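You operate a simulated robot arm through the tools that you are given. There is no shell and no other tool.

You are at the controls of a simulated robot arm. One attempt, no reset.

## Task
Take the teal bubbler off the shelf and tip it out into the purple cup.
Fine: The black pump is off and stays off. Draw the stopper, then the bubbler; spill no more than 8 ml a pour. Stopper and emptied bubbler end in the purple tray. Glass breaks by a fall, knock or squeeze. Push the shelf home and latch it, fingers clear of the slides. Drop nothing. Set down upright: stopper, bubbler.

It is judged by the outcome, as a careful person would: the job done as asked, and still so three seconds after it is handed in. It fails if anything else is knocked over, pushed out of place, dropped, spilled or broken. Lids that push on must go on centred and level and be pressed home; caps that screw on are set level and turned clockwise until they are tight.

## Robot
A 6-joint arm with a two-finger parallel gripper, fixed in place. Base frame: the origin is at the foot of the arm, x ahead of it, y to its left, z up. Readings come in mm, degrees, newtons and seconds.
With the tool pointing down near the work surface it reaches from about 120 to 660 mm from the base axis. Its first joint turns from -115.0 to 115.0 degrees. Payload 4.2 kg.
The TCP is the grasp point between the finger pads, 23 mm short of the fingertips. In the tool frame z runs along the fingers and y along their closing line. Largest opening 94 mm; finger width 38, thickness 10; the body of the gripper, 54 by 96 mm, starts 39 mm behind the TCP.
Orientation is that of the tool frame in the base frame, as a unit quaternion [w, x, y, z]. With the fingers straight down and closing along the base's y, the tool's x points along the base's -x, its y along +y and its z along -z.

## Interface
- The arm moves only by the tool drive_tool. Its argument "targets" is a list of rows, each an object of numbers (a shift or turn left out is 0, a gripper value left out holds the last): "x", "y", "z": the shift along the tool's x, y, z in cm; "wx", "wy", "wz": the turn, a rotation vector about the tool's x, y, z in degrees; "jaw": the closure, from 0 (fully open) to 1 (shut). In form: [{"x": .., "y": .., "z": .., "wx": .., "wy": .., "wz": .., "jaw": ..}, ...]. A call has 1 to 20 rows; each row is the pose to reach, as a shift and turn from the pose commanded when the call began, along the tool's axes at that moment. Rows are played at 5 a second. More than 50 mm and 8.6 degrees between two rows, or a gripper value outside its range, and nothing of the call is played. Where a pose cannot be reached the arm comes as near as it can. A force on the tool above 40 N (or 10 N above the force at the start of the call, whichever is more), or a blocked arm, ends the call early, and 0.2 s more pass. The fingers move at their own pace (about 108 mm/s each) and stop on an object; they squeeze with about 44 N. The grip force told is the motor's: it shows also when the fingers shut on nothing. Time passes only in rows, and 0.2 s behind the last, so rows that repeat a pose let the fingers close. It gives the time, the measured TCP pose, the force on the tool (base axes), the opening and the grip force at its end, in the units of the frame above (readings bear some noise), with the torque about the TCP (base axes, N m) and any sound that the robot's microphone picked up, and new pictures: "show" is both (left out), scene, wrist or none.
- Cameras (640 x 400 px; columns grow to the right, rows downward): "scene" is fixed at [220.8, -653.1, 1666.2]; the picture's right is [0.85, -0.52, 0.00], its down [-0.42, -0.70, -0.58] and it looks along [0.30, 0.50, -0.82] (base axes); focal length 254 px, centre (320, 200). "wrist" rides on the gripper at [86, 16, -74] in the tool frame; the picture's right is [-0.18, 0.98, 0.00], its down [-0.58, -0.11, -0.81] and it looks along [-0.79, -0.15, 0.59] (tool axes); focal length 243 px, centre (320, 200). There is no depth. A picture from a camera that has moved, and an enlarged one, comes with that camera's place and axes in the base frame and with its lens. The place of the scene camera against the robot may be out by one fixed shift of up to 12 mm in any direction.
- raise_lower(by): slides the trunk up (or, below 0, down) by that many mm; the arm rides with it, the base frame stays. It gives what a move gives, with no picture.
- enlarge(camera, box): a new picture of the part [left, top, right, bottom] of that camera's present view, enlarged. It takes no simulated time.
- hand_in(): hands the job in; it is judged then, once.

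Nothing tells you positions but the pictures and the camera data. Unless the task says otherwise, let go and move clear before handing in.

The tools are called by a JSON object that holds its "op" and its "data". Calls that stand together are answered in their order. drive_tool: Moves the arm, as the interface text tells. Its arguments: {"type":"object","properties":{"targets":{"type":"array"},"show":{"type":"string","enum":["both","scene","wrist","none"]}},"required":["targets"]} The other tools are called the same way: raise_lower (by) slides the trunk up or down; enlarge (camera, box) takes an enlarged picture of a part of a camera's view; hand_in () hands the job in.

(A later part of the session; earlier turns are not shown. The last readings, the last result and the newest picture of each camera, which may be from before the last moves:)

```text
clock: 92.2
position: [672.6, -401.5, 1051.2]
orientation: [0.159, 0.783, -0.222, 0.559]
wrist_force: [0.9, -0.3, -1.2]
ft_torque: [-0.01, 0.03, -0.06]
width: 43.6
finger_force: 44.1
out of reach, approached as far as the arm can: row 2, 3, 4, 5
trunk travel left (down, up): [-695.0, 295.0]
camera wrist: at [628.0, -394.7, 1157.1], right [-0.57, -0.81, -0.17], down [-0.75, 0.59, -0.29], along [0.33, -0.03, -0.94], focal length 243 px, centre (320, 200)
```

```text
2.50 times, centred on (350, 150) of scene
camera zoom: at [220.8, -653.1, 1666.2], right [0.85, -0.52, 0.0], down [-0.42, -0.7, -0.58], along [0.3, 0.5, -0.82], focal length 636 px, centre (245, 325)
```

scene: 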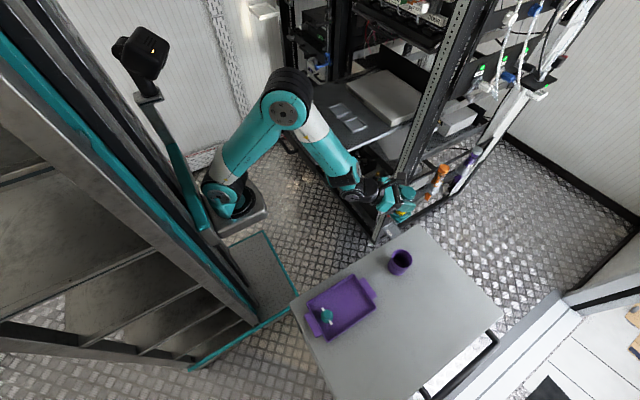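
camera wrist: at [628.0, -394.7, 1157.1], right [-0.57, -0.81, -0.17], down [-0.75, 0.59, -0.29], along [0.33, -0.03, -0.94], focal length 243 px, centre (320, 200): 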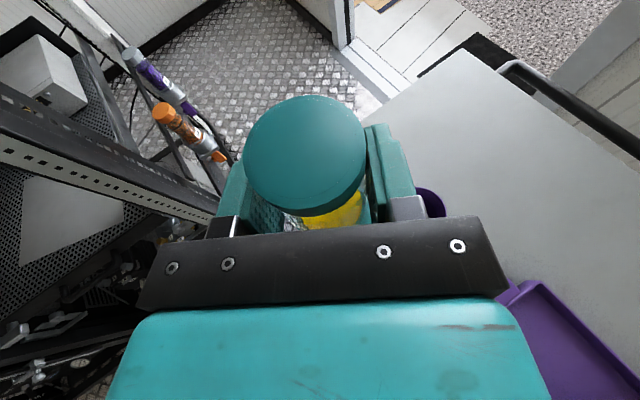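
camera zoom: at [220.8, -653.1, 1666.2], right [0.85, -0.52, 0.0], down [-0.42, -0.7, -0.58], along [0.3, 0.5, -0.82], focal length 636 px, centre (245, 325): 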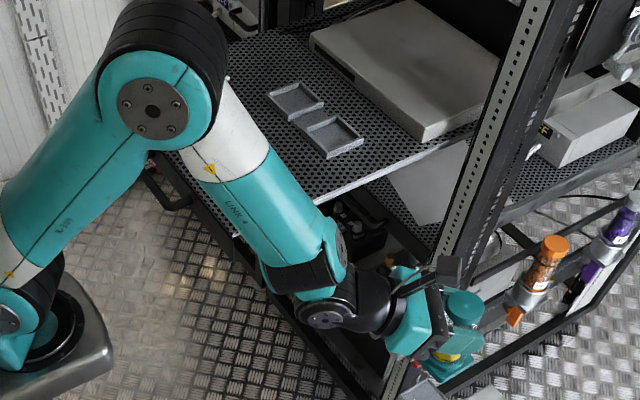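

The wrist roll joint seems to be near its end when the tool points exactly radially. Keeping the tool heading about 20° left of radial avoids that. At the present heading of -32° the cup is fine, so I'll move to the right of the cup at this height, bottle still upright.

{"op": "drive_tool", "data": {"targets": [{"x": 0.26, "y": 3.42, "z": 0.75}, {"x": 0.52, "y": 6.84, "z": 1.5}, {"x": 0.77, "y": 10.26, "z": 2.24}, {"x": 1.03, "y": 13.68, "z": 2.99}]}}

```text
clock: 93.2
position: [627.1, -534.9, 1052.1]
orientation: [0.164, 0.782, -0.229, 0.556]
wrist_force: [0.8, 0.9, -1.8]
ft_torque: [0.0, 0.02, -0.04]
width: 43.5
finger_force: 44.5
trunk travel left (down, up): [-695.0, 295.0]
camera wrist: at [583.3, -527.7, 1158.5], right [-0.58, -0.79, -0.17], down [-0.74, 0.61, -0.29], along [0.33, -0.04, -0.94], focal length 243 px, centre (320, 200)
```

scene: 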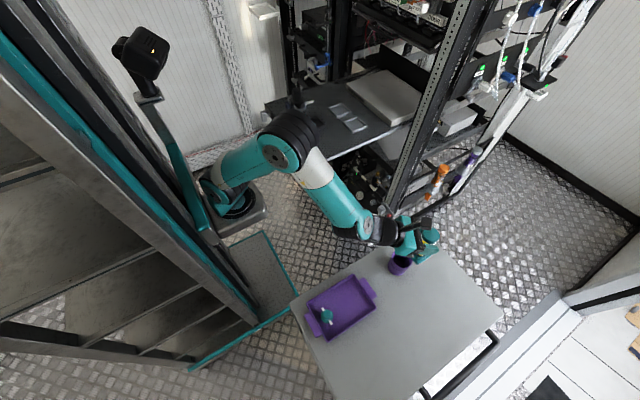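
wrist: 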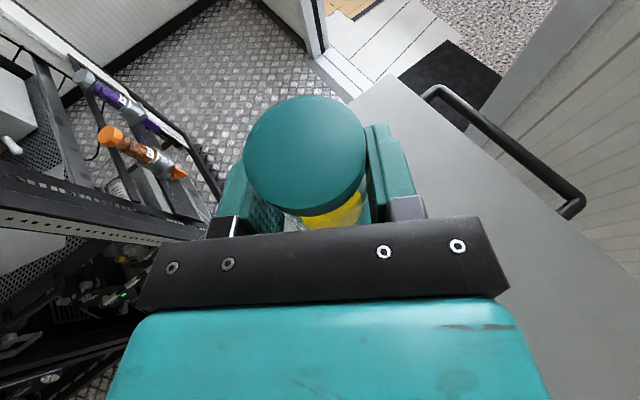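

Reached exactly, so that explanation held. Before pouring I'll zoom the scene camera on the bottle and cup together and calibrate their relative positions.

{"op": "enlarge", "data": {"camera": "scene", "box": [360, 205, 456, 285]}}

{"op": "enlarge", "data": {"camera": "scene", "box": [300, 200, 460, 320]}}

```text
5.00 times, centred on (408, 245) of scene
camera zoom: at [220.8, -653.1, 1666.2], right [0.85, -0.52, 0.0], down [-0.42, -0.7, -0.58], along [0.3, 0.5, -0.82], focal length 1272 px, centre (-120, -25)
```

zoom: 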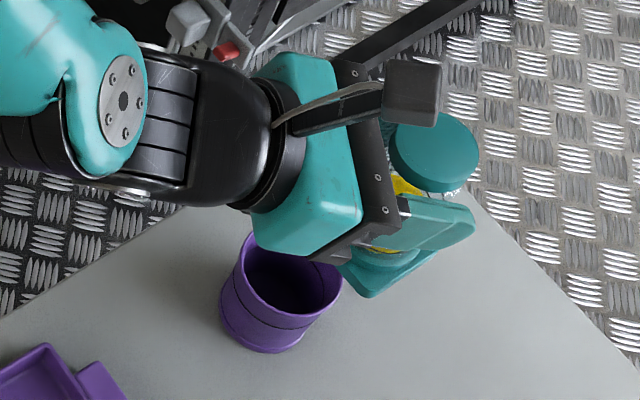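

```text
3.33 times, centred on (380, 260) of scene
camera zoom: at [220.8, -653.1, 1666.2], right [0.85, -0.52, 0.0], down [-0.42, -0.7, -0.58], along [0.3, 0.5, -0.82], focal length 848 px, centre (120, 0)
```

zoom: 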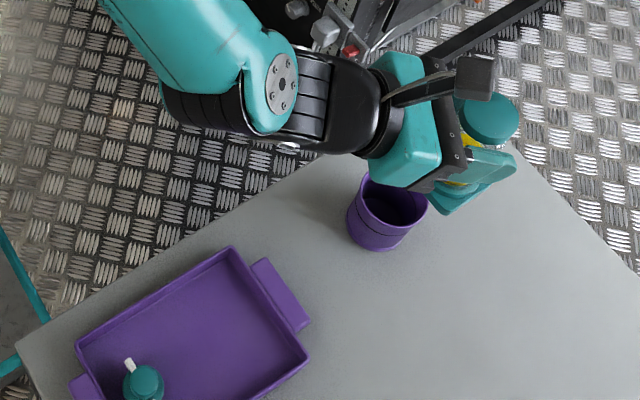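

Calibrating on the bottle's own position puts the cup centre at about (649, -500), with the bottle 41 mm to its right and level fore and aft. I'll raise the hand slightly and lower the trunk, so the bottle base hangs just above the cup's rim height with a comfortable wrist angle.

{"op": "drive_tool", "data": {"targets": [{"x": 2.2, "z": -0.77}, {"x": 4.4, "z": -1.53}, {"x": 6.61, "z": -2.3}], "show": "none"}}

{"op": "raise_lower", "data": {"by": -150}}

{"op": "drive_tool", "data": {"targets": [{"x": 0}]}}

{"op": "enlarge", "data": {"camera": "scene", "box": [360, 205, 456, 285]}}

```text
clock: 94.0
position: [627.6, -535.4, 1123.2]
orientation: [0.164, 0.782, -0.229, 0.556]
wrist_force: [1.0, 0.2, -1.8]
ft_torque: [0.01, 0.02, 0.01]
width: 43.8
finger_force: 44.2
trunk travel left (down, up): [-695.0, 295.0]
```

```text
clock: 95.7
position: [626.3, -535.1, 973.1]
orientation: [0.165, 0.781, -0.23, 0.556]
wrist_force: [-0.1, -0.5, -1.7]
ft_torque: [-0.02, 0.04, 0.01]
width: 43.5
finger_force: 44.1
trunk travel left (down, up): [-545.0, 445.0]
```

```text
clock: 96.1
position: [627.2, -536.4, 972.5]
orientation: [0.164, 0.781, -0.23, 0.556]
wrist_force: [0.3, -0.6, -1.5]
ft_torque: [-0.01, 0.0, 0.0]
width: 43.8
finger_force: 43.7
trunk travel left (down, up): [-545.0, 445.0]
camera wrist: at [583.7, -527.0, 1078.9], right [-0.58, -0.79, -0.17], down [-0.74, 0.61, -0.29], along [0.33, -0.04, -0.94], focal length 243 px, centre (320, 200)
```

scene: 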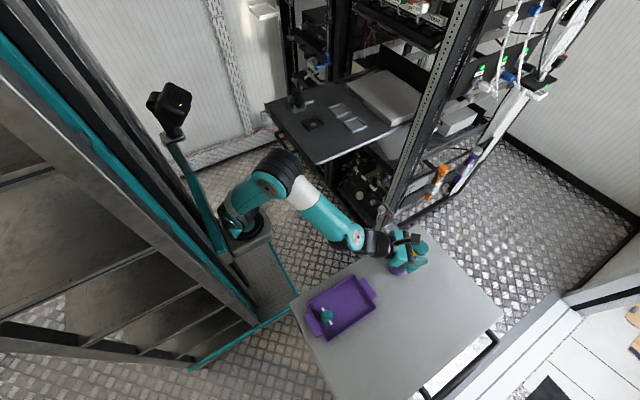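
wrist: 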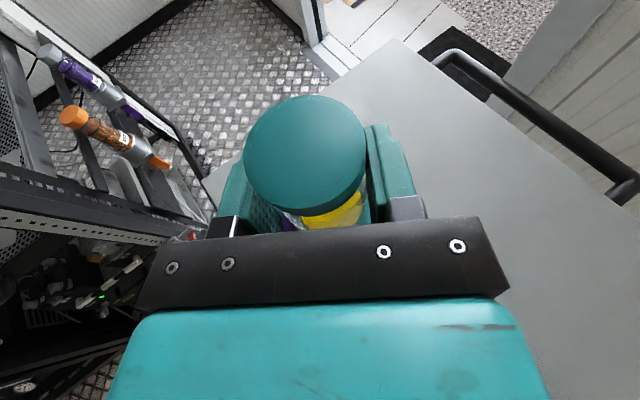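

```text
5.00 times, centred on (408, 245) of scene
camera zoom: at [220.8, -653.1, 1666.2], right [0.85, -0.52, 0.0], down [-0.42, -0.7, -0.58], along [0.3, 0.5, -0.82], focal length 1272 px, centre (-120, -25)
```

zoom: 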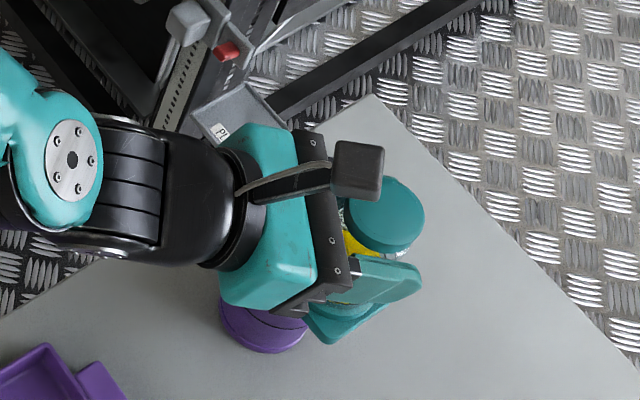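

The bottle hangs clear above and to the right of the cup. I'll tilt to 60° first, which is below the angle where liquid should reach the lip, while lowering alongside the cup, and then check.

{"op": "drive_tool", "data": {"targets": [{"x": -0.83, "y": 0.02, "z": 0.29, "wx": -1.64, "wz": -4.72}, {"x": -1.67, "y": 0.03, "z": 0.58, "wx": -3.28, "wz": -9.45}, {"x": -2.5, "y": 0.05, "z": 0.87, "wx": -4.92, "wz": -14.17}, {"x": -3.34, "y": 0.06, "z": 1.16, "wx": -6.56, "wz": -18.9}, {"x": -4.17, "y": 0.08, "z": 1.45, "wx": -8.2, "wz": -23.6}, {"x": -5.0, "y": 0.1, "z": 1.74, "wx": -9.84, "wz": -28.3}, {"x": -5.84, "y": 0.11, "z": 2.03, "wx": -11.48, "wz": -33.1}, {"x": -6.67, "y": 0.13, "z": 2.32, "wx": -13.12, "wz": -37.8}, {"x": -7.5, "y": 0.14, "z": 2.61, "wx": -14.76, "wz": -42.5}, {"x": -8.34, "y": 0.16, "z": 2.9, "wx": -16.4, "wz": -47.2}, {"x": -9.17, "y": 0.17, "z": 3.19, "wx": -18.0, "wz": -52.0}, {"x": -10.0, "y": 0.19, "z": 3.48, "wx": -19.67, "wz": -56.7}]}}

{"op": "enlarge", "data": {"camera": "scene", "box": [360, 215, 456, 295]}}

```text
clock: 98.7
position: [628.5, -536.0, 867.7]
orientation: [0.535, 0.758, 0.079, 0.366]
wrist_force: [0.6, 1.1, -1.9]
ft_torque: [0.06, 0.0, 0.0]
width: 43.6
finger_force: 43.6
trunk travel left (down, up): [-545.0, 445.0]
camera wrist: at [637.5, -443.7, 934.4], right [-0.4, -0.51, 0.77], down [-0.91, 0.35, -0.24], along [-0.15, -0.79, -0.6], focal length 243 px, centre (320, 200)
```

scene: 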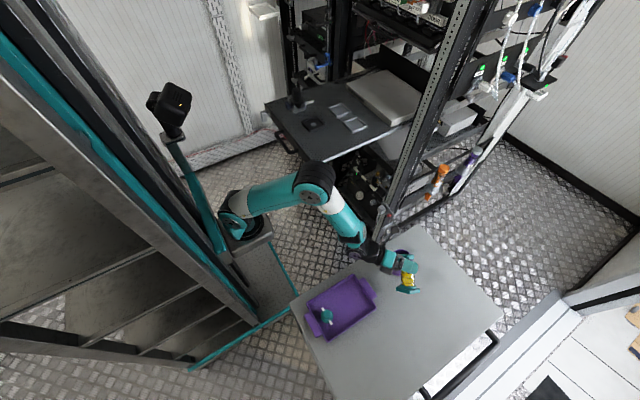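
wrist: 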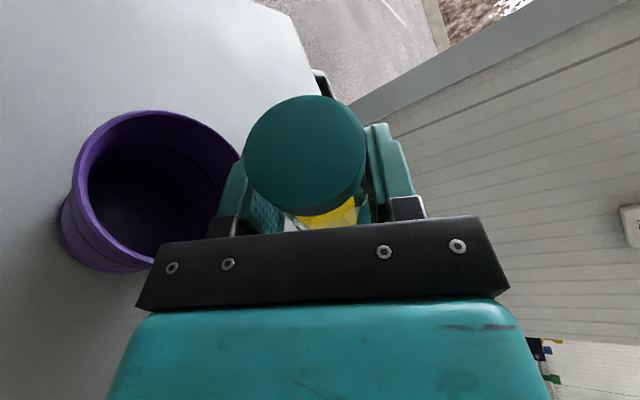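

```text
5.00 times, centred on (408, 255) of scene
camera zoom: at [220.8, -653.1, 1666.2], right [0.85, -0.52, 0.0], down [-0.42, -0.7, -0.58], along [0.3, 0.5, -0.82], focal length 1272 px, centre (-120, -75)
```

zoom: 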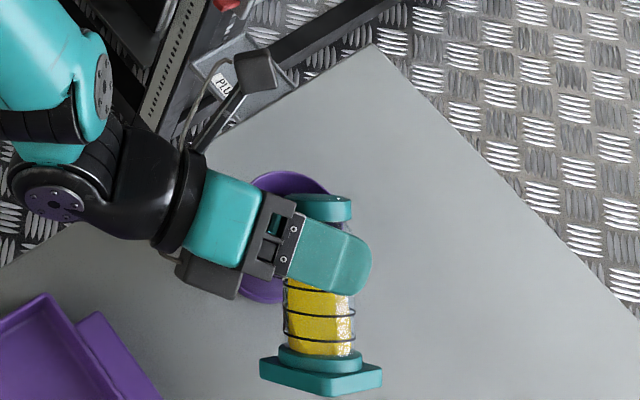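

The camera now sees straight into the cup. I'll use this view to pin down the cup centre relative to the mouth before going past the pouring angle.

{"op": "enlarge", "data": {"camera": "wrist", "box": [40, 80, 400, 305]}}

```text
1.78 times, centred on (220, 192) of wrist
camera zoom: at [637.5, -443.7, 934.4], right [-0.4, -0.51, 0.77], down [-0.91, 0.35, -0.24], along [-0.15, -0.79, -0.6], focal length 431 px, centre (498, 213)
```

zoom: 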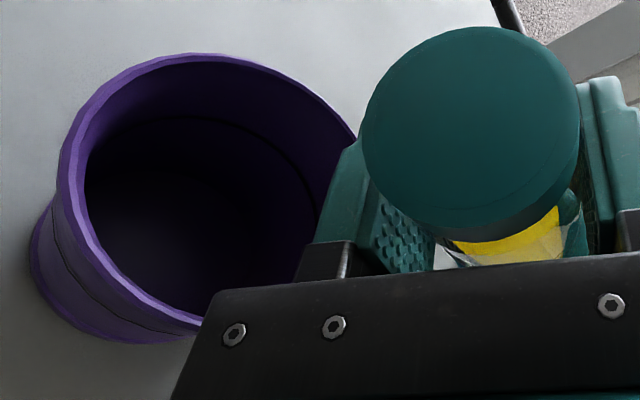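

A circle fit to the rim from this view puts the cup centre 40 mm left and 3 mm ahead of my TCP, with a rim radius of 37 mm. The lip is therefore almost centred over the cup. I'll pour slowly now, going from 60° to 80° while keeping the lip point fixed over the cup.

{"op": "drive_tool", "data": {"targets": [{"x": 0.1, "y": 0.14, "z": 0.02, "wx": -0.82, "wz": -2.36}, {"x": 0.21, "y": 0.27, "z": 0.03, "wx": -1.64, "wz": -4.73}, {"x": 0.32, "y": 0.4, "z": 0.05, "wx": -2.46, "wz": -7.09}, {"x": 0.44, "y": 0.53, "z": 0.06, "wx": -3.29, "wz": -9.45}, {"x": 0.545, "y": 0.64, "z": 0.02, "wx": -4.11, "wz": -11.8}, {"x": 0.65, "y": 0.76, "z": -0.01, "wx": -4.93, "wz": -14.2}, {"x": 0.77, "y": 0.87, "z": -0.05, "wx": -5.75, "wz": -16.5}, {"x": 0.89, "y": 0.98, "z": -0.1, "wx": -6.57, "wz": -18.9}]}}

{"op": "enlarge", "data": {"camera": "scene", "box": [376, 225, 440, 280]}}

{"op": "enlarge", "data": {"camera": "wrist", "box": [40, 40, 400, 265]}}

```text
clock: 100.5
position: [630.1, -535.5, 877.6]
orientation: [0.629, 0.703, 0.182, 0.277]
wrist_force: [-0.3, -1.1, -1.5]
ft_torque: [0.06, -0.02, 0.0]
width: 43.5
finger_force: 43.9
trunk travel left (down, up): [-545.0, 445.0]
camera wrist: at [650.1, -428.1, 913.8], right [-0.23, -0.25, 0.94], down [-0.94, 0.29, -0.16], along [-0.24, -0.92, -0.31], focal length 243 px, centre (320, 200)
```

scene: 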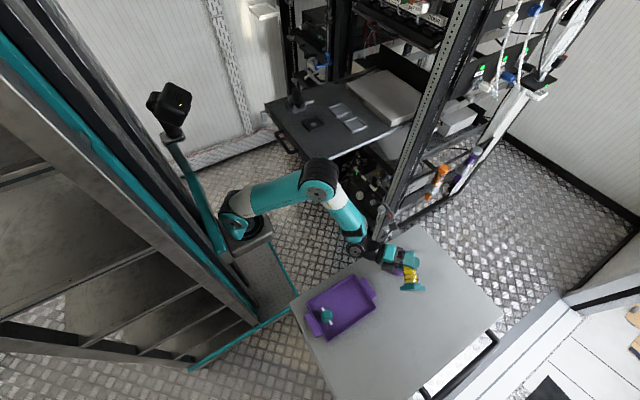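
wrist: 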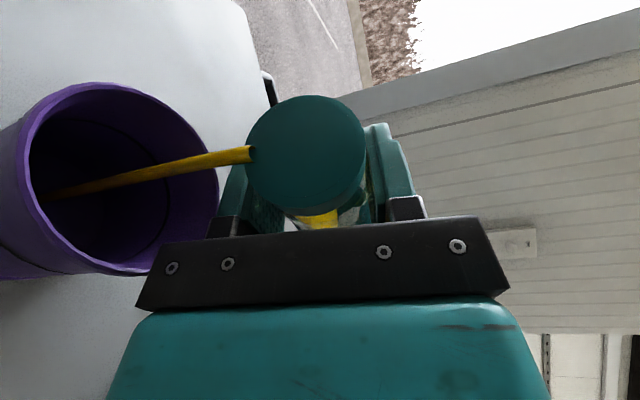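

```text
7.27 times, centred on (408, 252) of scene
camera zoom: at [220.8, -653.1, 1666.2], right [0.85, -0.52, 0.0], down [-0.42, -0.7, -0.58], along [0.3, 0.5, -0.82], focal length 1850 px, centre (-320, -182)
```

zoom: 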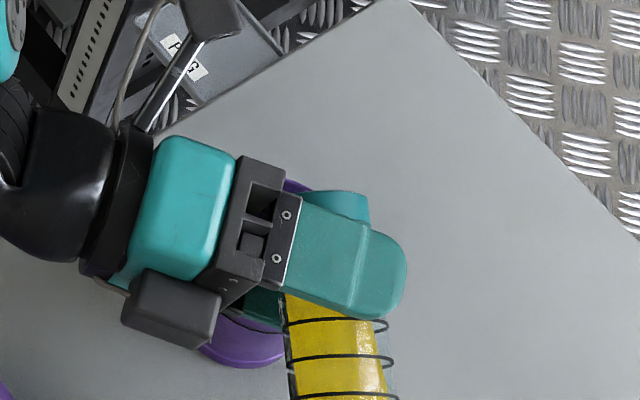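

```text
1.78 times, centred on (220, 152) of wrist
camera zoom: at [650.1, -428.1, 913.8], right [-0.23, -0.25, 0.94], down [-0.94, 0.29, -0.16], along [-0.24, -0.92, -0.31], focal length 431 px, centre (498, 284)
```

zoom: 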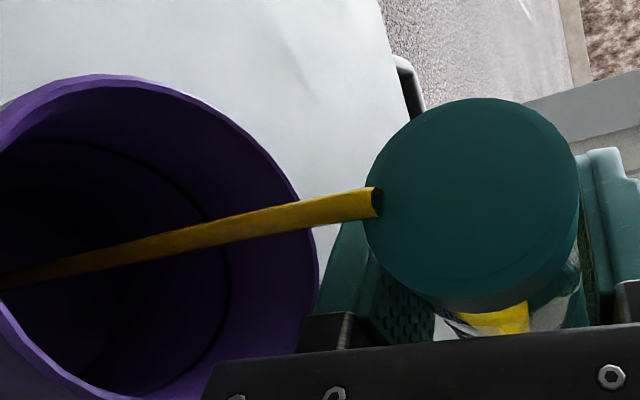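

The yellow stream falls cleanly into the cup and the table is dry. I'll keep tilting slowly with short holds, continuing to track the lip over the cup.

{"op": "drive_tool", "data": {"targets": [{"x": 0.0}, {"x": 0.09, "y": 0.14, "z": -0.03, "wx": -0.82, "wz": -2.36}, {"x": 0.09, "y": 0.14, "z": -0.03, "wx": -0.82, "wz": -2.36}, {"x": 0.18, "y": 0.27, "z": -0.06, "wx": -1.65, "wz": -4.72}, {"x": 0.18, "y": 0.27, "z": -0.06, "wx": -1.65, "wz": -4.72}, {"x": 0.28, "y": 0.4, "z": -0.1, "wx": -2.47, "wz": -7.08}, {"x": 0.28, "y": 0.4, "z": -0.1, "wx": -2.47, "wz": -7.08}, {"x": 0.37, "y": 0.53, "z": -0.13, "wx": -3.29, "wz": -9.44}, {"x": 0.37, "y": 0.53, "z": -0.13, "wx": -3.29, "wz": -9.44}, {"x": 0.48, "y": 0.65, "z": -0.17, "wx": -4.12, "wz": -11.8}, {"x": 0.59, "y": 0.76, "z": -0.21, "wx": -4.94, "wz": -14.16}, {"x": 0.71, "y": 0.87, "z": -0.25, "wx": -5.76, "wz": -16.52}, {"x": 0.83, "y": 0.98, "z": -0.29, "wx": -6.59, "wz": -18.88}, {"x": 0.83, "y": 0.98, "z": -0.29, "wx": -6.59, "wz": -18.88}]}}

{"op": "enlarge", "data": {"camera": "scene", "box": [376, 225, 440, 280]}}

{"op": "enlarge", "data": {"camera": "wrist", "box": [40, 40, 400, 265]}}

```text
clock: 103.5
position: [633.1, -531.4, 892.0]
orientation: [0.705, 0.627, 0.278, 0.182]
wrist_force: [-0.1, -0.3, -2.0]
ft_torque: [0.01, 0.0, 0.0]
width: 43.7
finger_force: 44.4
trunk travel left (down, up): [-545.0, 445.0]
camera wrist: at [657.1, -418.8, 888.3], right [-0.05, 0.03, 1.0], down [-0.96, 0.26, -0.06], along [-0.27, -0.96, 0.02], focal length 243 px, centre (320, 200)
```

scene: 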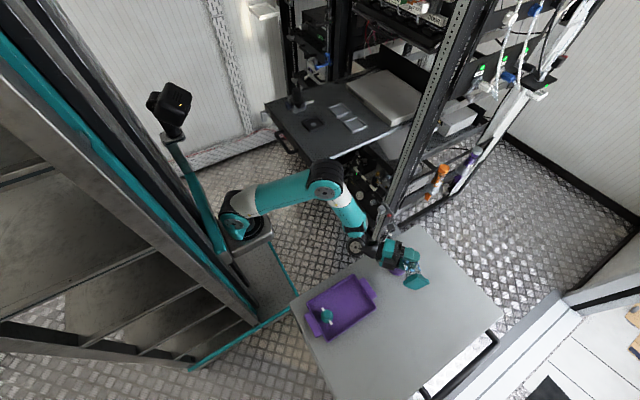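
wrist: 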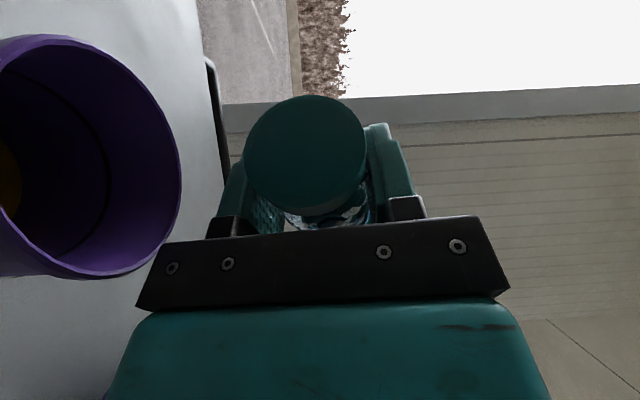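

```text
7.27 times, centred on (408, 252) of scene
camera zoom: at [220.8, -653.1, 1666.2], right [0.85, -0.52, 0.0], down [-0.42, -0.7, -0.58], along [0.3, 0.5, -0.82], focal length 1850 px, centre (-320, -182)
```

zoom: 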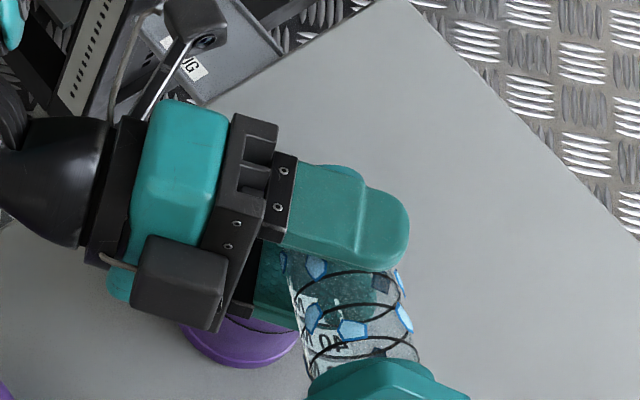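

```text
1.78 times, centred on (220, 152) of wrist
camera zoom: at [657.1, -418.8, 888.3], right [-0.05, 0.03, 1.0], down [-0.96, 0.26, -0.06], along [-0.27, -0.96, 0.02], focal length 431 px, centre (498, 284)
```

zoom: 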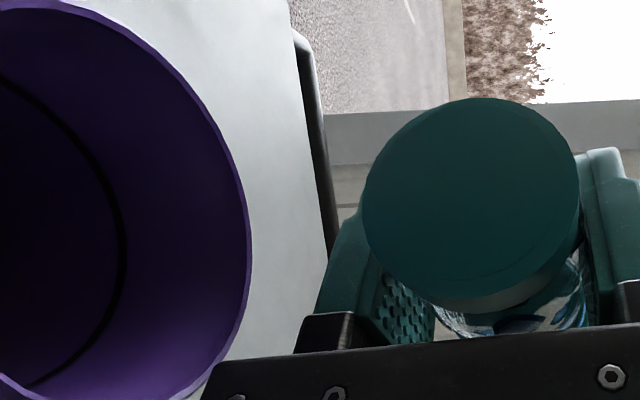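

The stream has stopped and the bottle looks empty, with liquid visible in the cup. I'll look closely at the glass and the table.

{"op": "enlarge", "data": {"camera": "scene", "box": [396, 250, 436, 290]}}

{"op": "enlarge", "data": {"camera": "scene", "box": [340, 220, 500, 340]}}

{"op": "enlarge", "data": {"camera": "wrist", "box": [240, 80, 400, 240]}}

```text
10.00 times, centred on (416, 270) of scene
camera zoom: at [220.8, -653.1, 1666.2], right [0.85, -0.52, 0.0], down [-0.42, -0.7, -0.58], along [0.3, 0.5, -0.82], focal length 2544 px, centre (-640, -500)
```

zoom: 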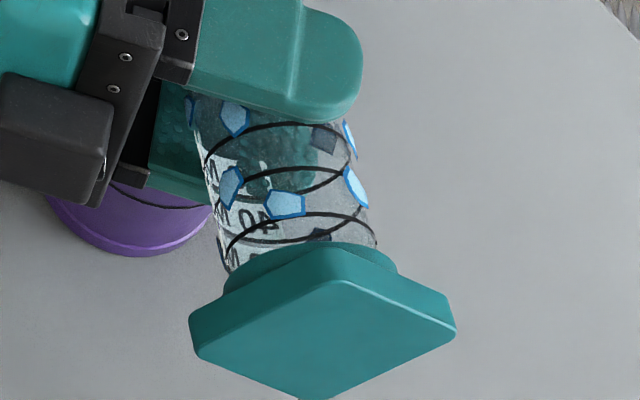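

```text
3.33 times, centred on (420, 280) of scene
camera zoom: at [220.8, -653.1, 1666.2], right [0.85, -0.52, 0.0], down [-0.42, -0.7, -0.58], along [0.3, 0.5, -0.82], focal length 848 px, centre (-13, -67)
```

zoom: 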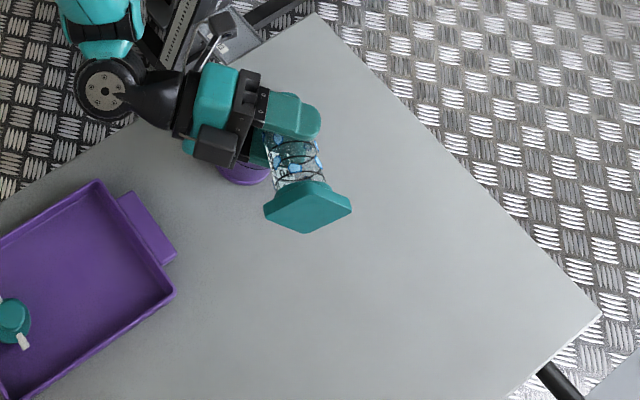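

```text
2.50 times, centred on (320, 160) of wrist
camera zoom: at [657.1, -418.8, 888.3], right [-0.05, 0.03, 1.0], down [-0.96, 0.26, -0.06], along [-0.27, -0.96, 0.02], focal length 606 px, centre (320, 300)
```

zoom: 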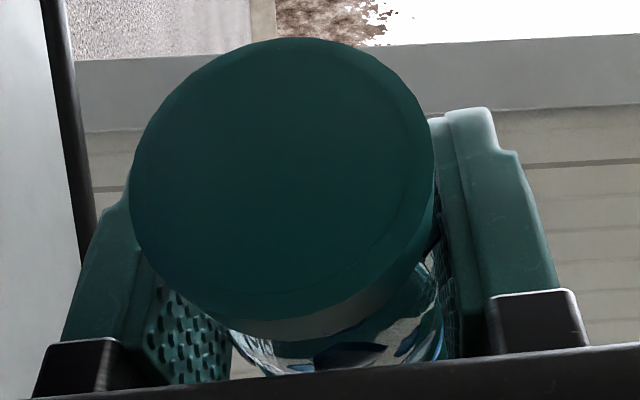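

The table is dry and the glass is intact and clear. I'll tilt further to about 140° over the cup and hold, so the last drops drain.

{"op": "drive_tool", "data": {"targets": [{"x": 0.18, "y": 0.27, "z": -0.06, "wx": -1.64, "wz": -4.73}, {"x": 0.38, "y": 0.52, "z": -0.13, "wx": -3.28, "wz": -9.45}, {"x": 0.6, "y": 0.75, "z": -0.21, "wx": -4.92, "wz": -14.18}, {"x": 0.83, "y": 0.97, "z": -0.29, "wx": -6.56, "wz": -18.9}, {"x": 1.08, "y": 1.16, "z": -0.37, "wx": -8.2, "wz": -23.6}, {"x": 1.34, "y": 1.33, "z": -0.46, "wx": -9.84, "wz": -28.35}, {"x": 1.63, "y": 1.47, "z": -0.56, "wx": -11.48, "wz": -33.1}, {"x": 1.91, "y": 1.59, "z": -0.66, "wx": -13.1, "wz": -37.8}, {"x": 1.91, "y": 1.59, "z": -0.66, "wx": -13.1, "wz": -37.8}, {"x": 1.91, "y": 1.59, "z": -0.66, "wx": -13.1, "wz": -37.8}, {"x": 1.91, "y": 1.59, "z": -0.66, "wx": -13.1, "wz": -37.8}, {"x": 1.91, "y": 1.59, "z": -0.66, "wx": -13.1, "wz": -37.8}, {"x": 1.91, "y": 1.59, "z": -0.66, "wx": -13.1, "wz": -37.8}, {"x": 1.91, "y": 1.59, "z": -0.66, "wx": -13.1, "wz": -37.8}]}}

{"op": "enlarge", "data": {"camera": "scene", "box": [380, 235, 444, 290]}}

{"op": "enlarge", "data": {"camera": "wrist", "box": [0, 40, 400, 290]}}

```text
clock: 106.5
position: [657.9, -524.0, 911.1]
orientation: [0.79, 0.421, 0.446, -0.026]
wrist_force: [0.5, -0.7, -1.2]
ft_torque: [0.04, 0.0, 0.0]
width: 43.4
finger_force: 43.4
out of reach, approached as far as the arm can: row 5, 6, 7, 8, 9
trunk travel left (down, up): [-545.0, 445.0]
camera wrist: at [666.2, -434.6, 839.9], right [0.3, 0.57, 0.76], down [-0.94, 0.29, 0.15], along [-0.14, -0.77, 0.63], focal length 243 px, centre (320, 200)
```

scene: 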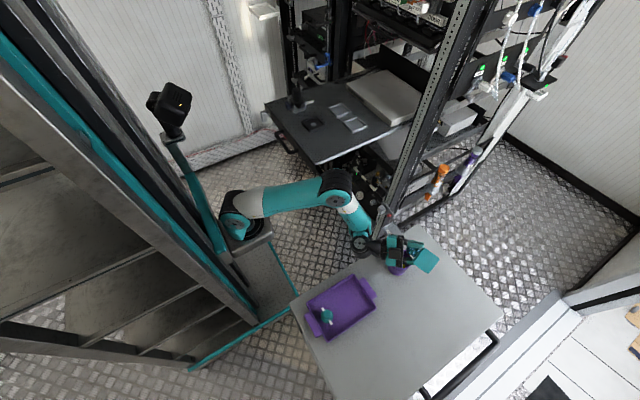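
wrist: 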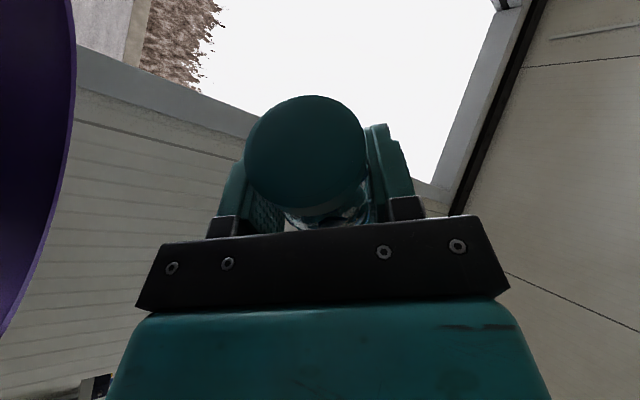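

```text
7.27 times, centred on (412, 262) of scene
camera zoom: at [220.8, -653.1, 1666.2], right [0.85, -0.52, 0.0], down [-0.42, -0.7, -0.58], along [0.3, 0.5, -0.82], focal length 1850 px, centre (-349, -254)
```

zoom: 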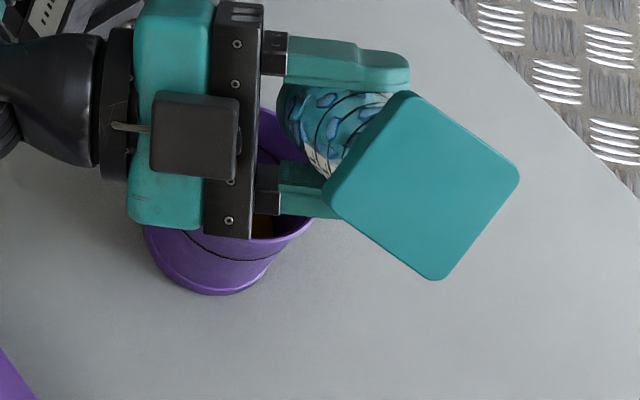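

```text
1.60 times, centred on (200, 165) of wrist
camera zoom: at [666.2, -434.6, 839.9], right [0.3, 0.57, 0.76], down [-0.94, 0.29, 0.15], along [-0.14, -0.77, 0.63], focal length 388 px, centre (512, 256)
```

zoom: 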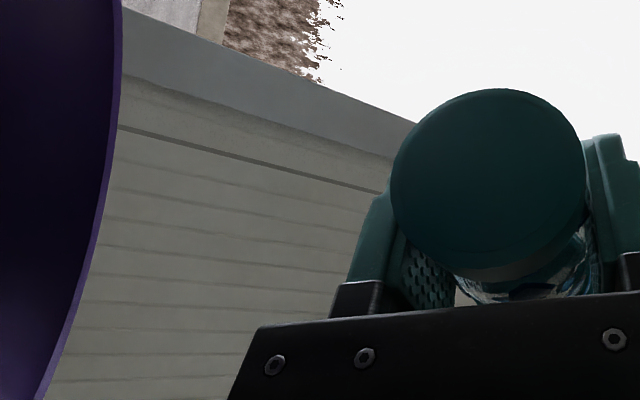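

The bottle is drained. The last few degrees ran into a wrist limit and the hand drifted slightly forward, but the mouth stayed over the cup. I'll go straight up 60 mm and then rotate the bottle back upright, well above the cup.

{"op": "drive_tool", "data": {"targets": [{"x": -1.64, "y": 1.28, "z": -0.04}, {"x": -3.27, "y": 2.57, "z": -0.08}, {"x": -4.91, "y": 3.85, "z": -0.12}, {"x": -4.91, "y": 3.85, "z": -0.12, "wx": 2.27, "wz": 6.63}, {"x": -4.91, "y": 3.85, "z": -0.12, "wx": 4.54, "wz": 13.25}, {"x": -4.91, "y": 3.85, "z": -0.12, "wx": 6.81, "wz": 19.88}, {"x": -4.91, "y": 3.85, "z": -0.12, "wx": 9.08, "wz": 26.5}, {"x": -4.91, "y": 3.85, "z": -0.12, "wx": 11.35, "wz": 33.1}, {"x": -4.91, "y": 3.85, "z": -0.12, "wx": 13.6, "wz": 39.8}, {"x": -4.91, "y": 3.85, "z": -0.12, "wx": 15.9, "wz": 46.4}, {"x": -4.91, "y": 3.85, "z": -0.12, "wx": 18.2, "wz": 53.0}, {"x": -4.91, "y": 3.85, "z": -0.12, "wx": 20.4, "wz": 59.6}, {"x": -4.91, "y": 3.85, "z": -0.12, "wx": 22.7, "wz": 66.3}, {"x": -4.91, "y": 3.85, "z": -0.12, "wx": 25.0, "wz": 72.9}]}}

{"op": "enlarge", "data": {"camera": "scene", "box": [370, 220, 466, 300]}}

```text
clock: 109.5
position: [630.2, -502.7, 962.8]
orientation: [0.549, 0.751, 0.093, 0.356]
wrist_force: [0.4, -0.3, -2.4]
ft_torque: [0.05, 0.0, -0.01]
width: 43.3
finger_force: 44.6
out of reach, approached as far as the arm can: row 1, 2, 3
trunk travel left (down, up): [-545.0, 445.0]
camera wrist: at [643.1, -406.8, 1025.2], right [-0.38, -0.47, 0.8], down [-0.91, 0.34, -0.23], along [-0.16, -0.81, -0.56], focal length 243 px, centre (320, 200)
```

scene: 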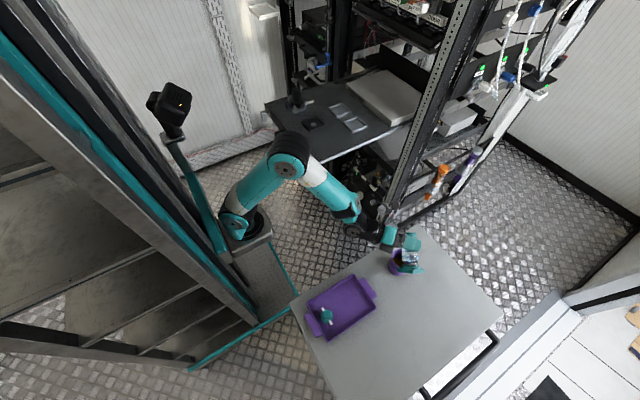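
wrist: 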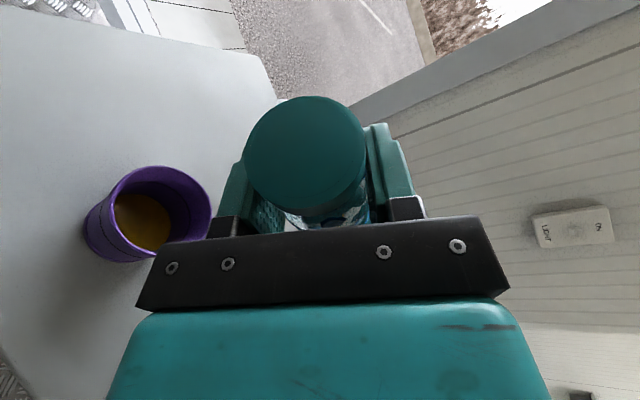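

```text
5.00 times, centred on (418, 260) of scene
camera zoom: at [220.8, -653.1, 1666.2], right [0.85, -0.52, 0.0], down [-0.42, -0.7, -0.58], along [0.3, 0.5, -0.82], focal length 1272 px, centre (-170, -100)
```

zoom: 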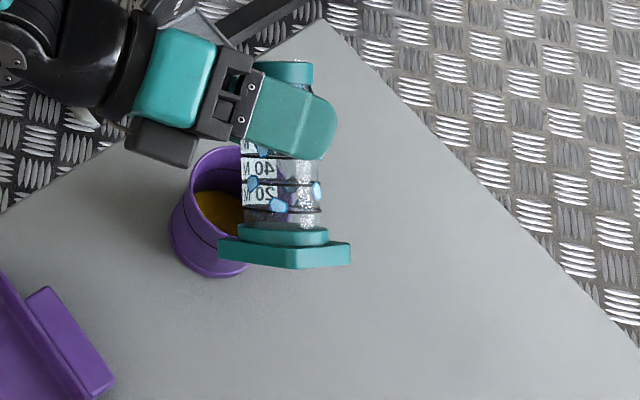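

The yellow liquid is in the cup and the table is clean. I'll finish rotating the empty bottle upright.

{"op": "drive_tool", "data": {"targets": [{"wx": 2.28, "wz": 6.6}, {"wx": 4.56, "wz": 13.2}, {"wx": 6.83, "wz": 19.8}, {"wx": 9.1, "wz": 26.4}, {"wx": 11.4, "wz": 33.0}, {"wx": 13.7, "wz": 39.6}, {"wx": 15.9, "wz": 46.2}, {"wx": 18.2, "wz": 52.8}, {"wx": 20.5, "wz": 59.4}, {"wx": 20.5, "wz": 59.4}]}}

{"op": "enlarge", "data": {"camera": "scene", "box": [360, 215, 456, 295]}}

{"op": "enlarge", "data": {"camera": "wrist", "box": [220, 80, 420, 240]}}

```text
clock: 111.7
position: [631.3, -502.9, 962.8]
orientation: [0.164, 0.78, -0.228, 0.559]
wrist_force: [0.3, 0.0, -0.6]
ft_torque: [0.03, -0.02, 0.0]
width: 43.7
finger_force: 11.2
trunk travel left (down, up): [-545.0, 445.0]
camera wrist: at [586.7, -493.6, 1068.8], right [-0.58, -0.79, -0.17], down [-0.74, 0.61, -0.29], along [0.34, -0.04, -0.94], focal length 243 px, centre (320, 200)
```

scene: 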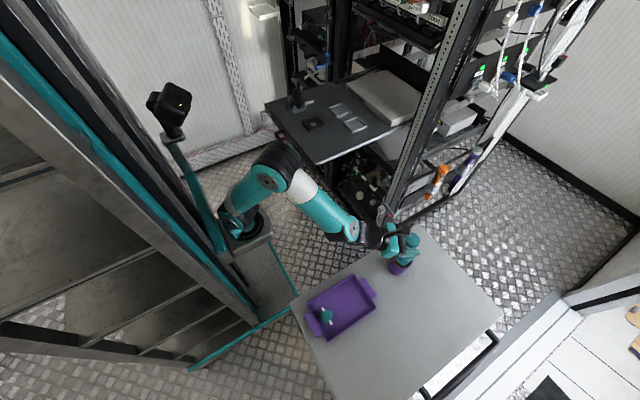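
wrist: 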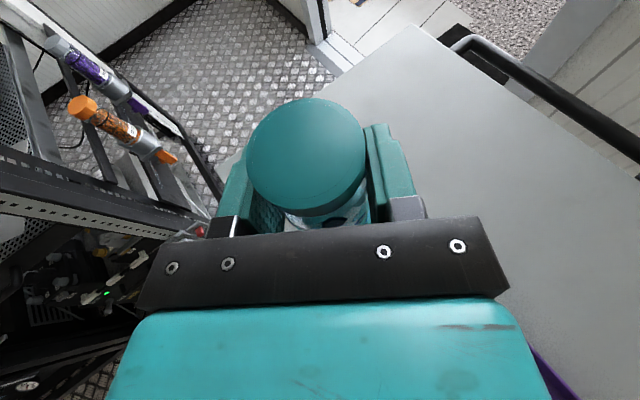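

```text
5.00 times, centred on (408, 255) of scene
camera zoom: at [220.8, -653.1, 1666.2], right [0.85, -0.52, 0.0], down [-0.42, -0.7, -0.58], along [0.3, 0.5, -0.82], focal length 1272 px, centre (-120, -75)
```

zoom: 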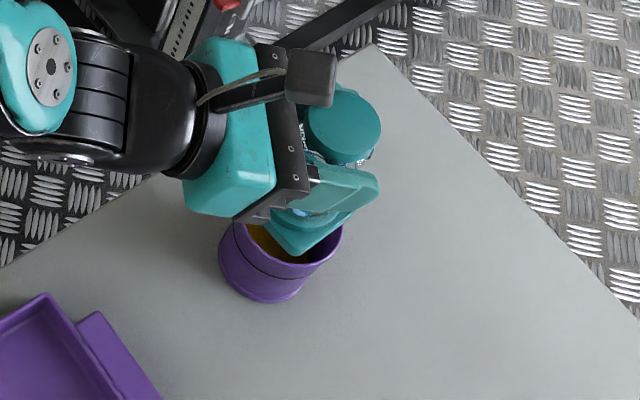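

```text
2.50 times, centred on (320, 160) of wrist
camera zoom: at [586.7, -493.6, 1068.8], right [-0.58, -0.79, -0.17], down [-0.74, 0.61, -0.29], along [0.34, -0.04, -0.94], focal length 606 px, centre (320, 300)
```

zoom: 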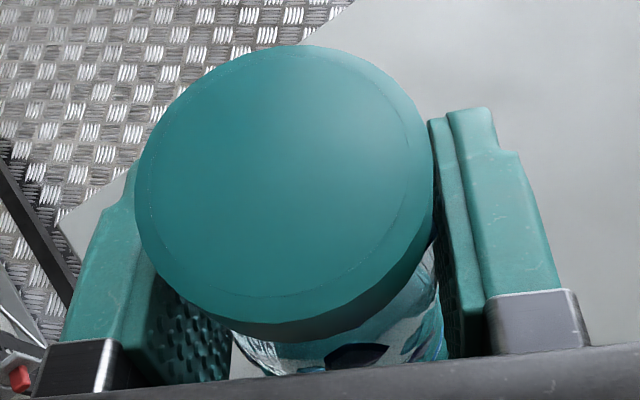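

The empty bottle is upright again and held in the same place in the fingers. Next I'll set it in the free end of the tray at about (432, -495). I'll raise the trunk first so the arm can reach down without folding, and then move across above the tray.

{"op": "raise_lower", "data": {"by": 140}}

{"op": "drive_tool", "data": {"targets": [{"x": -2.28, "y": 1.12, "z": -1.24, "wx": -2.54, "wy": -0.09, "wz": 0.86, "jaw": 0.555}, {"x": -4.55, "y": 2.23, "z": -2.49, "wx": -5.09, "wy": -0.18, "wz": 1.72}, {"x": -6.83, "y": 3.35, "z": -3.73, "wx": -7.63, "wy": -0.27, "wz": 2.59}, {"x": -9.11, "y": 4.46, "z": -4.98, "wx": -10.18, "wy": -0.36, "wz": 3.45}, {"x": -11.38, "y": 5.58, "z": -6.22, "wx": -12.72, "wy": -0.44, "wz": 4.31}, {"x": -13.66, "y": 6.69, "z": -7.47, "wx": -15.27, "wy": -0.53, "wz": 5.17}, {"x": -15.94, "y": 7.81, "z": -8.71, "wx": -17.81, "wy": -0.62, "wz": 6.04}, {"x": -18.21, "y": 8.92, "z": -9.96, "wx": -20.36, "wy": -0.71, "wz": 6.9}, {"x": -20.49, "y": 10.04, "z": -11.2, "wx": -22.9, "wy": -0.8, "wz": 7.76}]}}

{"op": "enlarge", "data": {"camera": "scene", "box": [280, 200, 440, 340]}}

```text
clock: 113.4
position: [630.6, -502.6, 1103.7]
orientation: [0.166, 0.78, -0.229, 0.558]
wrist_force: [-0.2, -0.4, -1.8]
ft_torque: [-0.01, 0.01, -0.02]
width: 43.7
finger_force: 44.0
trunk travel left (down, up): [-685.0, 305.0]
```

```text
clock: 115.4
position: [432.8, -497.6, 945.8]
orientation: [0.277, 0.72, -0.389, 0.504]
wrist_force: [0.4, -0.4, -0.9]
ft_torque: [-0.04, 0.0, -0.01]
width: 43.1
finger_force: 44.3
out of reach, approached as far as the arm can: row 9
trunk travel left (down, up): [-685.0, 305.0]
camera wrist: at [397.6, -472.8, 1052.8], right [-0.86, -0.48, -0.17], down [-0.43, 0.86, -0.27], along [0.28, -0.16, -0.95], focal length 243 px, centre (320, 200)
```

scene: 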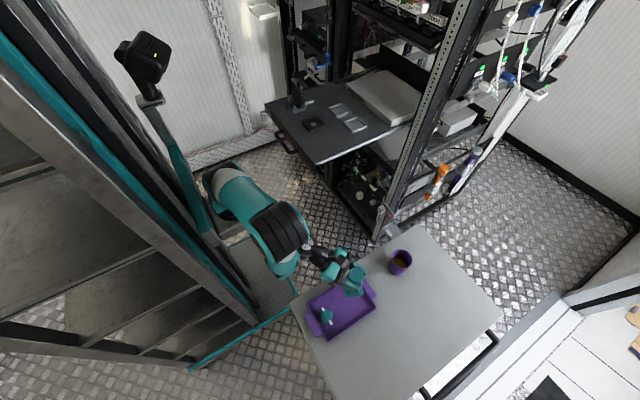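
wrist: 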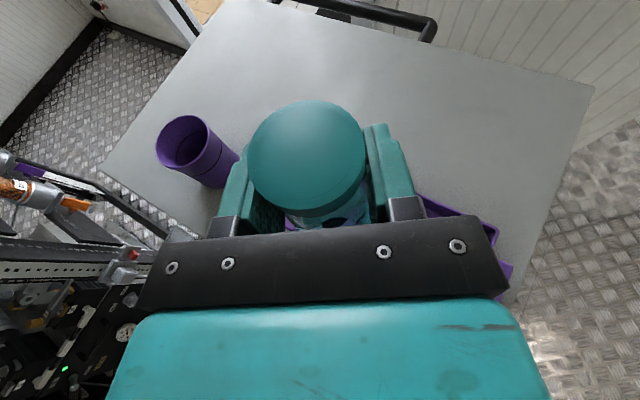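

```text
2.86 times, centred on (360, 270) of scene
camera zoom: at [220.8, -653.1, 1666.2], right [0.85, -0.52, 0.0], down [-0.42, -0.7, -0.58], along [0.3, 0.5, -0.82], focal length 727 px, centre (206, 0)
```

zoom: 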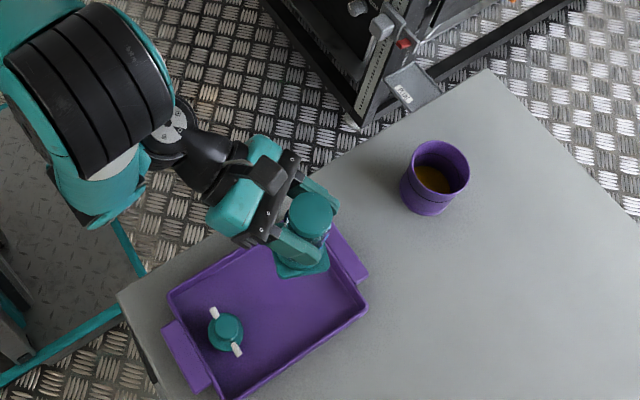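

The bubbler is level above the tray's free end. The cup holds the liquid and the stopper still stands. I'll lower most of the way with the trunk, then finish in fine steps with the arm.

{"op": "raise_lower", "data": {"by": -70}}

{"op": "drive_tool", "data": {"targets": [{"x": 0}]}}

{"op": "enlarge", "data": {"camera": "scene", "box": [280, 220, 400, 340]}}

```text
clock: 116.5
position: [433.0, -498.1, 876.0]
orientation: [0.276, 0.72, -0.388, 0.505]
wrist_force: [0.7, 0.4, -1.2]
ft_torque: [0.03, 0.03, 0.01]
width: 43.3
finger_force: 43.8
trunk travel left (down, up): [-615.0, 375.0]
```

```text
clock: 116.9
position: [433.7, -498.8, 876.2]
orientation: [0.277, 0.72, -0.389, 0.504]
wrist_force: [0.2, 1.3, -1.0]
ft_torque: [-0.01, 0.01, -0.03]
width: 43.4
finger_force: 44.0
trunk travel left (down, up): [-615.0, 375.0]
camera wrist: at [397.8, -473.0, 983.2], right [-0.86, -0.48, -0.17], down [-0.43, 0.86, -0.28], along [0.28, -0.16, -0.95], focal length 243 px, centre (320, 200)
```

scene: 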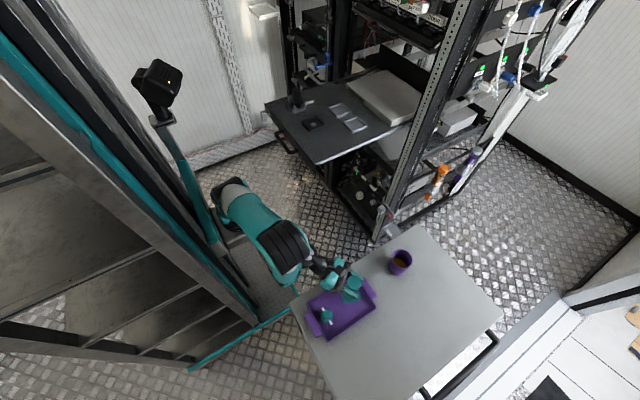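
wrist: 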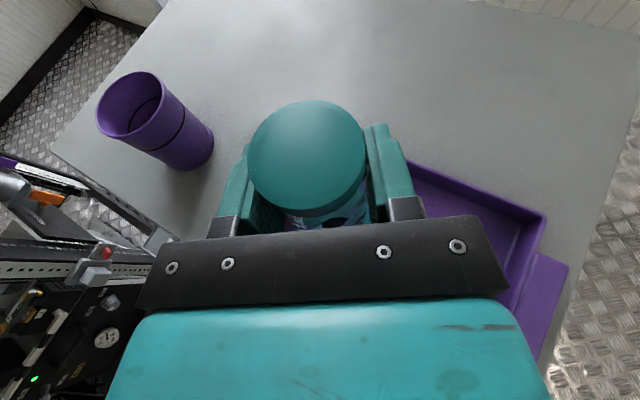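

```text
3.33 times, centred on (340, 280) of scene
camera zoom: at [220.8, -653.1, 1666.2], right [0.85, -0.52, 0.0], down [-0.42, -0.7, -0.58], along [0.3, 0.5, -0.82], focal length 848 px, centre (253, -67)
```

zoom: 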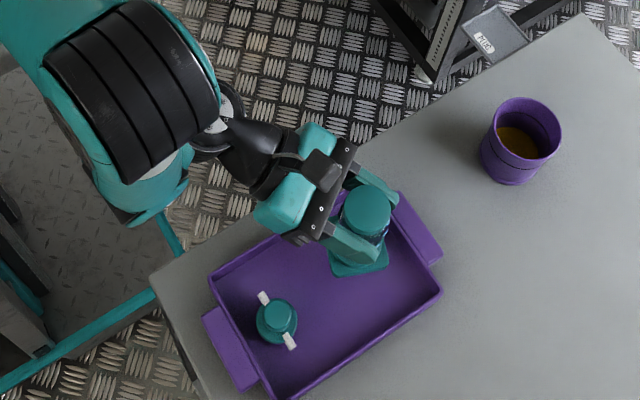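

{"op": "raise_lower", "data": {"by": -40}}

{"op": "drive_tool", "data": {"targets": [{"x": 0}]}}

{"op": "enlarge", "data": {"camera": "scene", "box": [310, 250, 390, 330]}}

{"op": "enlarge", "data": {"camera": "wrist", "box": [200, 80, 640, 355]}}

```text
clock: 117.7
position: [432.4, -498.0, 836.4]
orientation: [0.277, 0.72, -0.389, 0.504]
wrist_force: [0.6, -1.1, -0.3]
ft_torque: [0.0, 0.01, -0.01]
width: 43.3
finger_force: 43.9
trunk travel left (down, up): [-575.0, 415.0]
```

```text
clock: 118.1
position: [432.0, -497.9, 836.7]
orientation: [0.277, 0.72, -0.389, 0.504]
wrist_force: [-0.2, 0.4, -1.5]
ft_torque: [0.02, 0.03, 0.0]
width: 43.4
finger_force: 43.6
trunk travel left (down, up): [-575.0, 415.0]
camera wrist: at [397.8, -473.0, 943.2], right [-0.86, -0.48, -0.17], down [-0.43, 0.86, -0.28], along [0.28, -0.16, -0.95], focal length 243 px, centre (320, 200)
```

scene: 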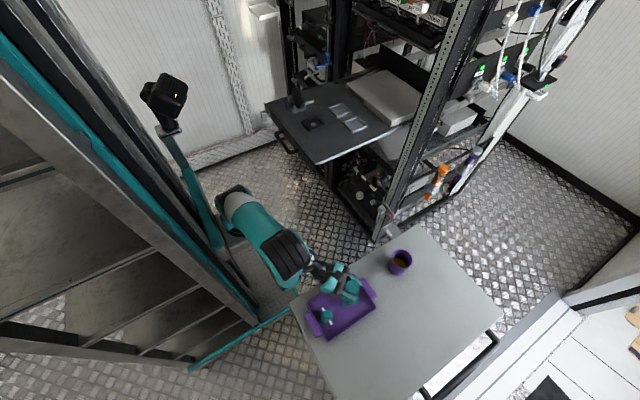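
wrist: 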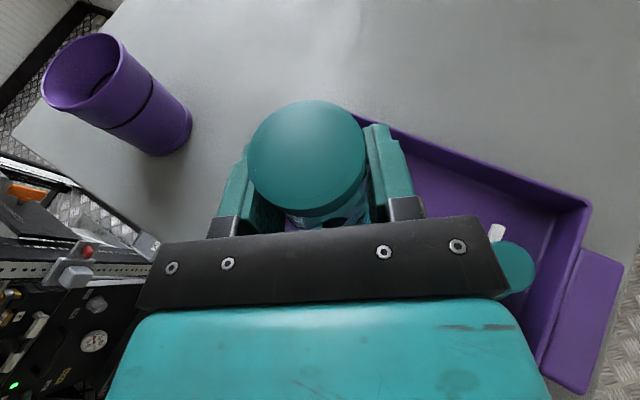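

```text
5.00 times, centred on (350, 290) of scene
camera zoom: at [220.8, -653.1, 1666.2], right [0.85, -0.52, 0.0], down [-0.42, -0.7, -0.58], along [0.3, 0.5, -0.82], focal length 1272 px, centre (170, -250)
```

zoom: 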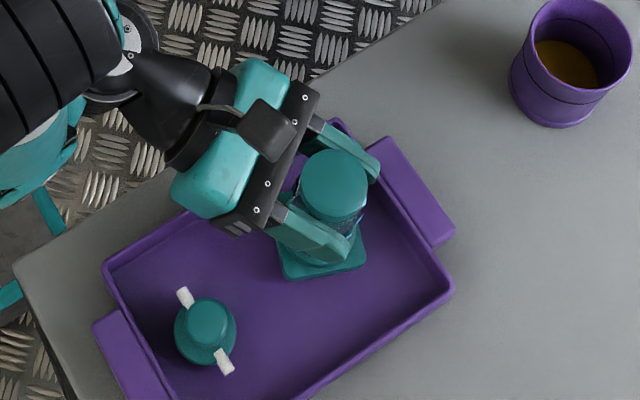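

```text
1.45 times, centred on (420, 218) of wrist
camera zoom: at [397.8, -473.0, 943.2], right [-0.86, -0.48, -0.17], down [-0.43, 0.86, -0.28], along [0.28, -0.16, -0.95], focal length 353 px, centre (174, 174)
```

zoom: 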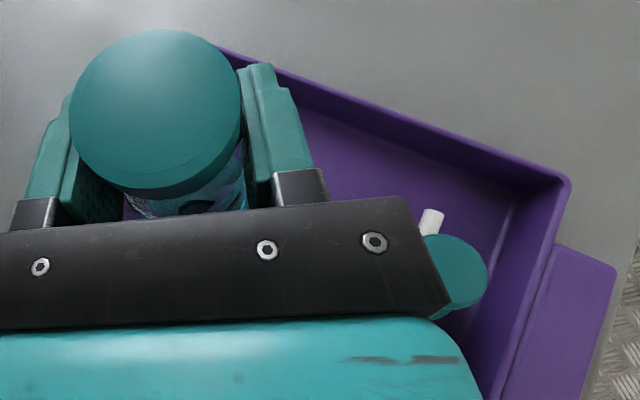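

The bottle's base is inside the tray, clear of its walls and the stopper. I'll lower in fine steps until contact.

{"op": "drive_tool", "data": {"targets": [{"x": -0.28, "z": 0.1}, {"x": -0.56, "z": 0.2}, {"x": -0.85, "z": 0.31}, {"x": -1.13, "z": 0.41}, {"x": -1.41, "z": 0.51}], "show": "none"}}

{"op": "drive_tool", "data": {"targets": [{"x": -0.094, "z": 0.034}, {"x": -0.19, "z": 0.068}, {"x": -0.28, "z": 0.1}, {"x": -0.38, "z": 0.136}], "show": "none"}}

```text
clock: 119.3
position: [434.4, -501.2, 822.7]
orientation: [0.275, 0.721, -0.388, 0.504]
wrist_force: [-0.1, 1.7, 5.2]
ft_torque: [0.33, -0.21, 0.04]
width: 43.3
finger_force: 43.9
out of reach, approached as far as the arm can: row 4, 5
trunk travel left (down, up): [-575.0, 415.0]
```

```text
clock: 120.3
position: [435.0, -502.6, 822.6]
orientation: [0.275, 0.72, -0.389, 0.504]
wrist_force: [1.1, 4.1, 30.5]
ft_torque: [0.79, -0.02, 0.04]
width: 43.3
finger_force: 44.0
trunk travel left (down, up): [-575.0, 415.0]
```

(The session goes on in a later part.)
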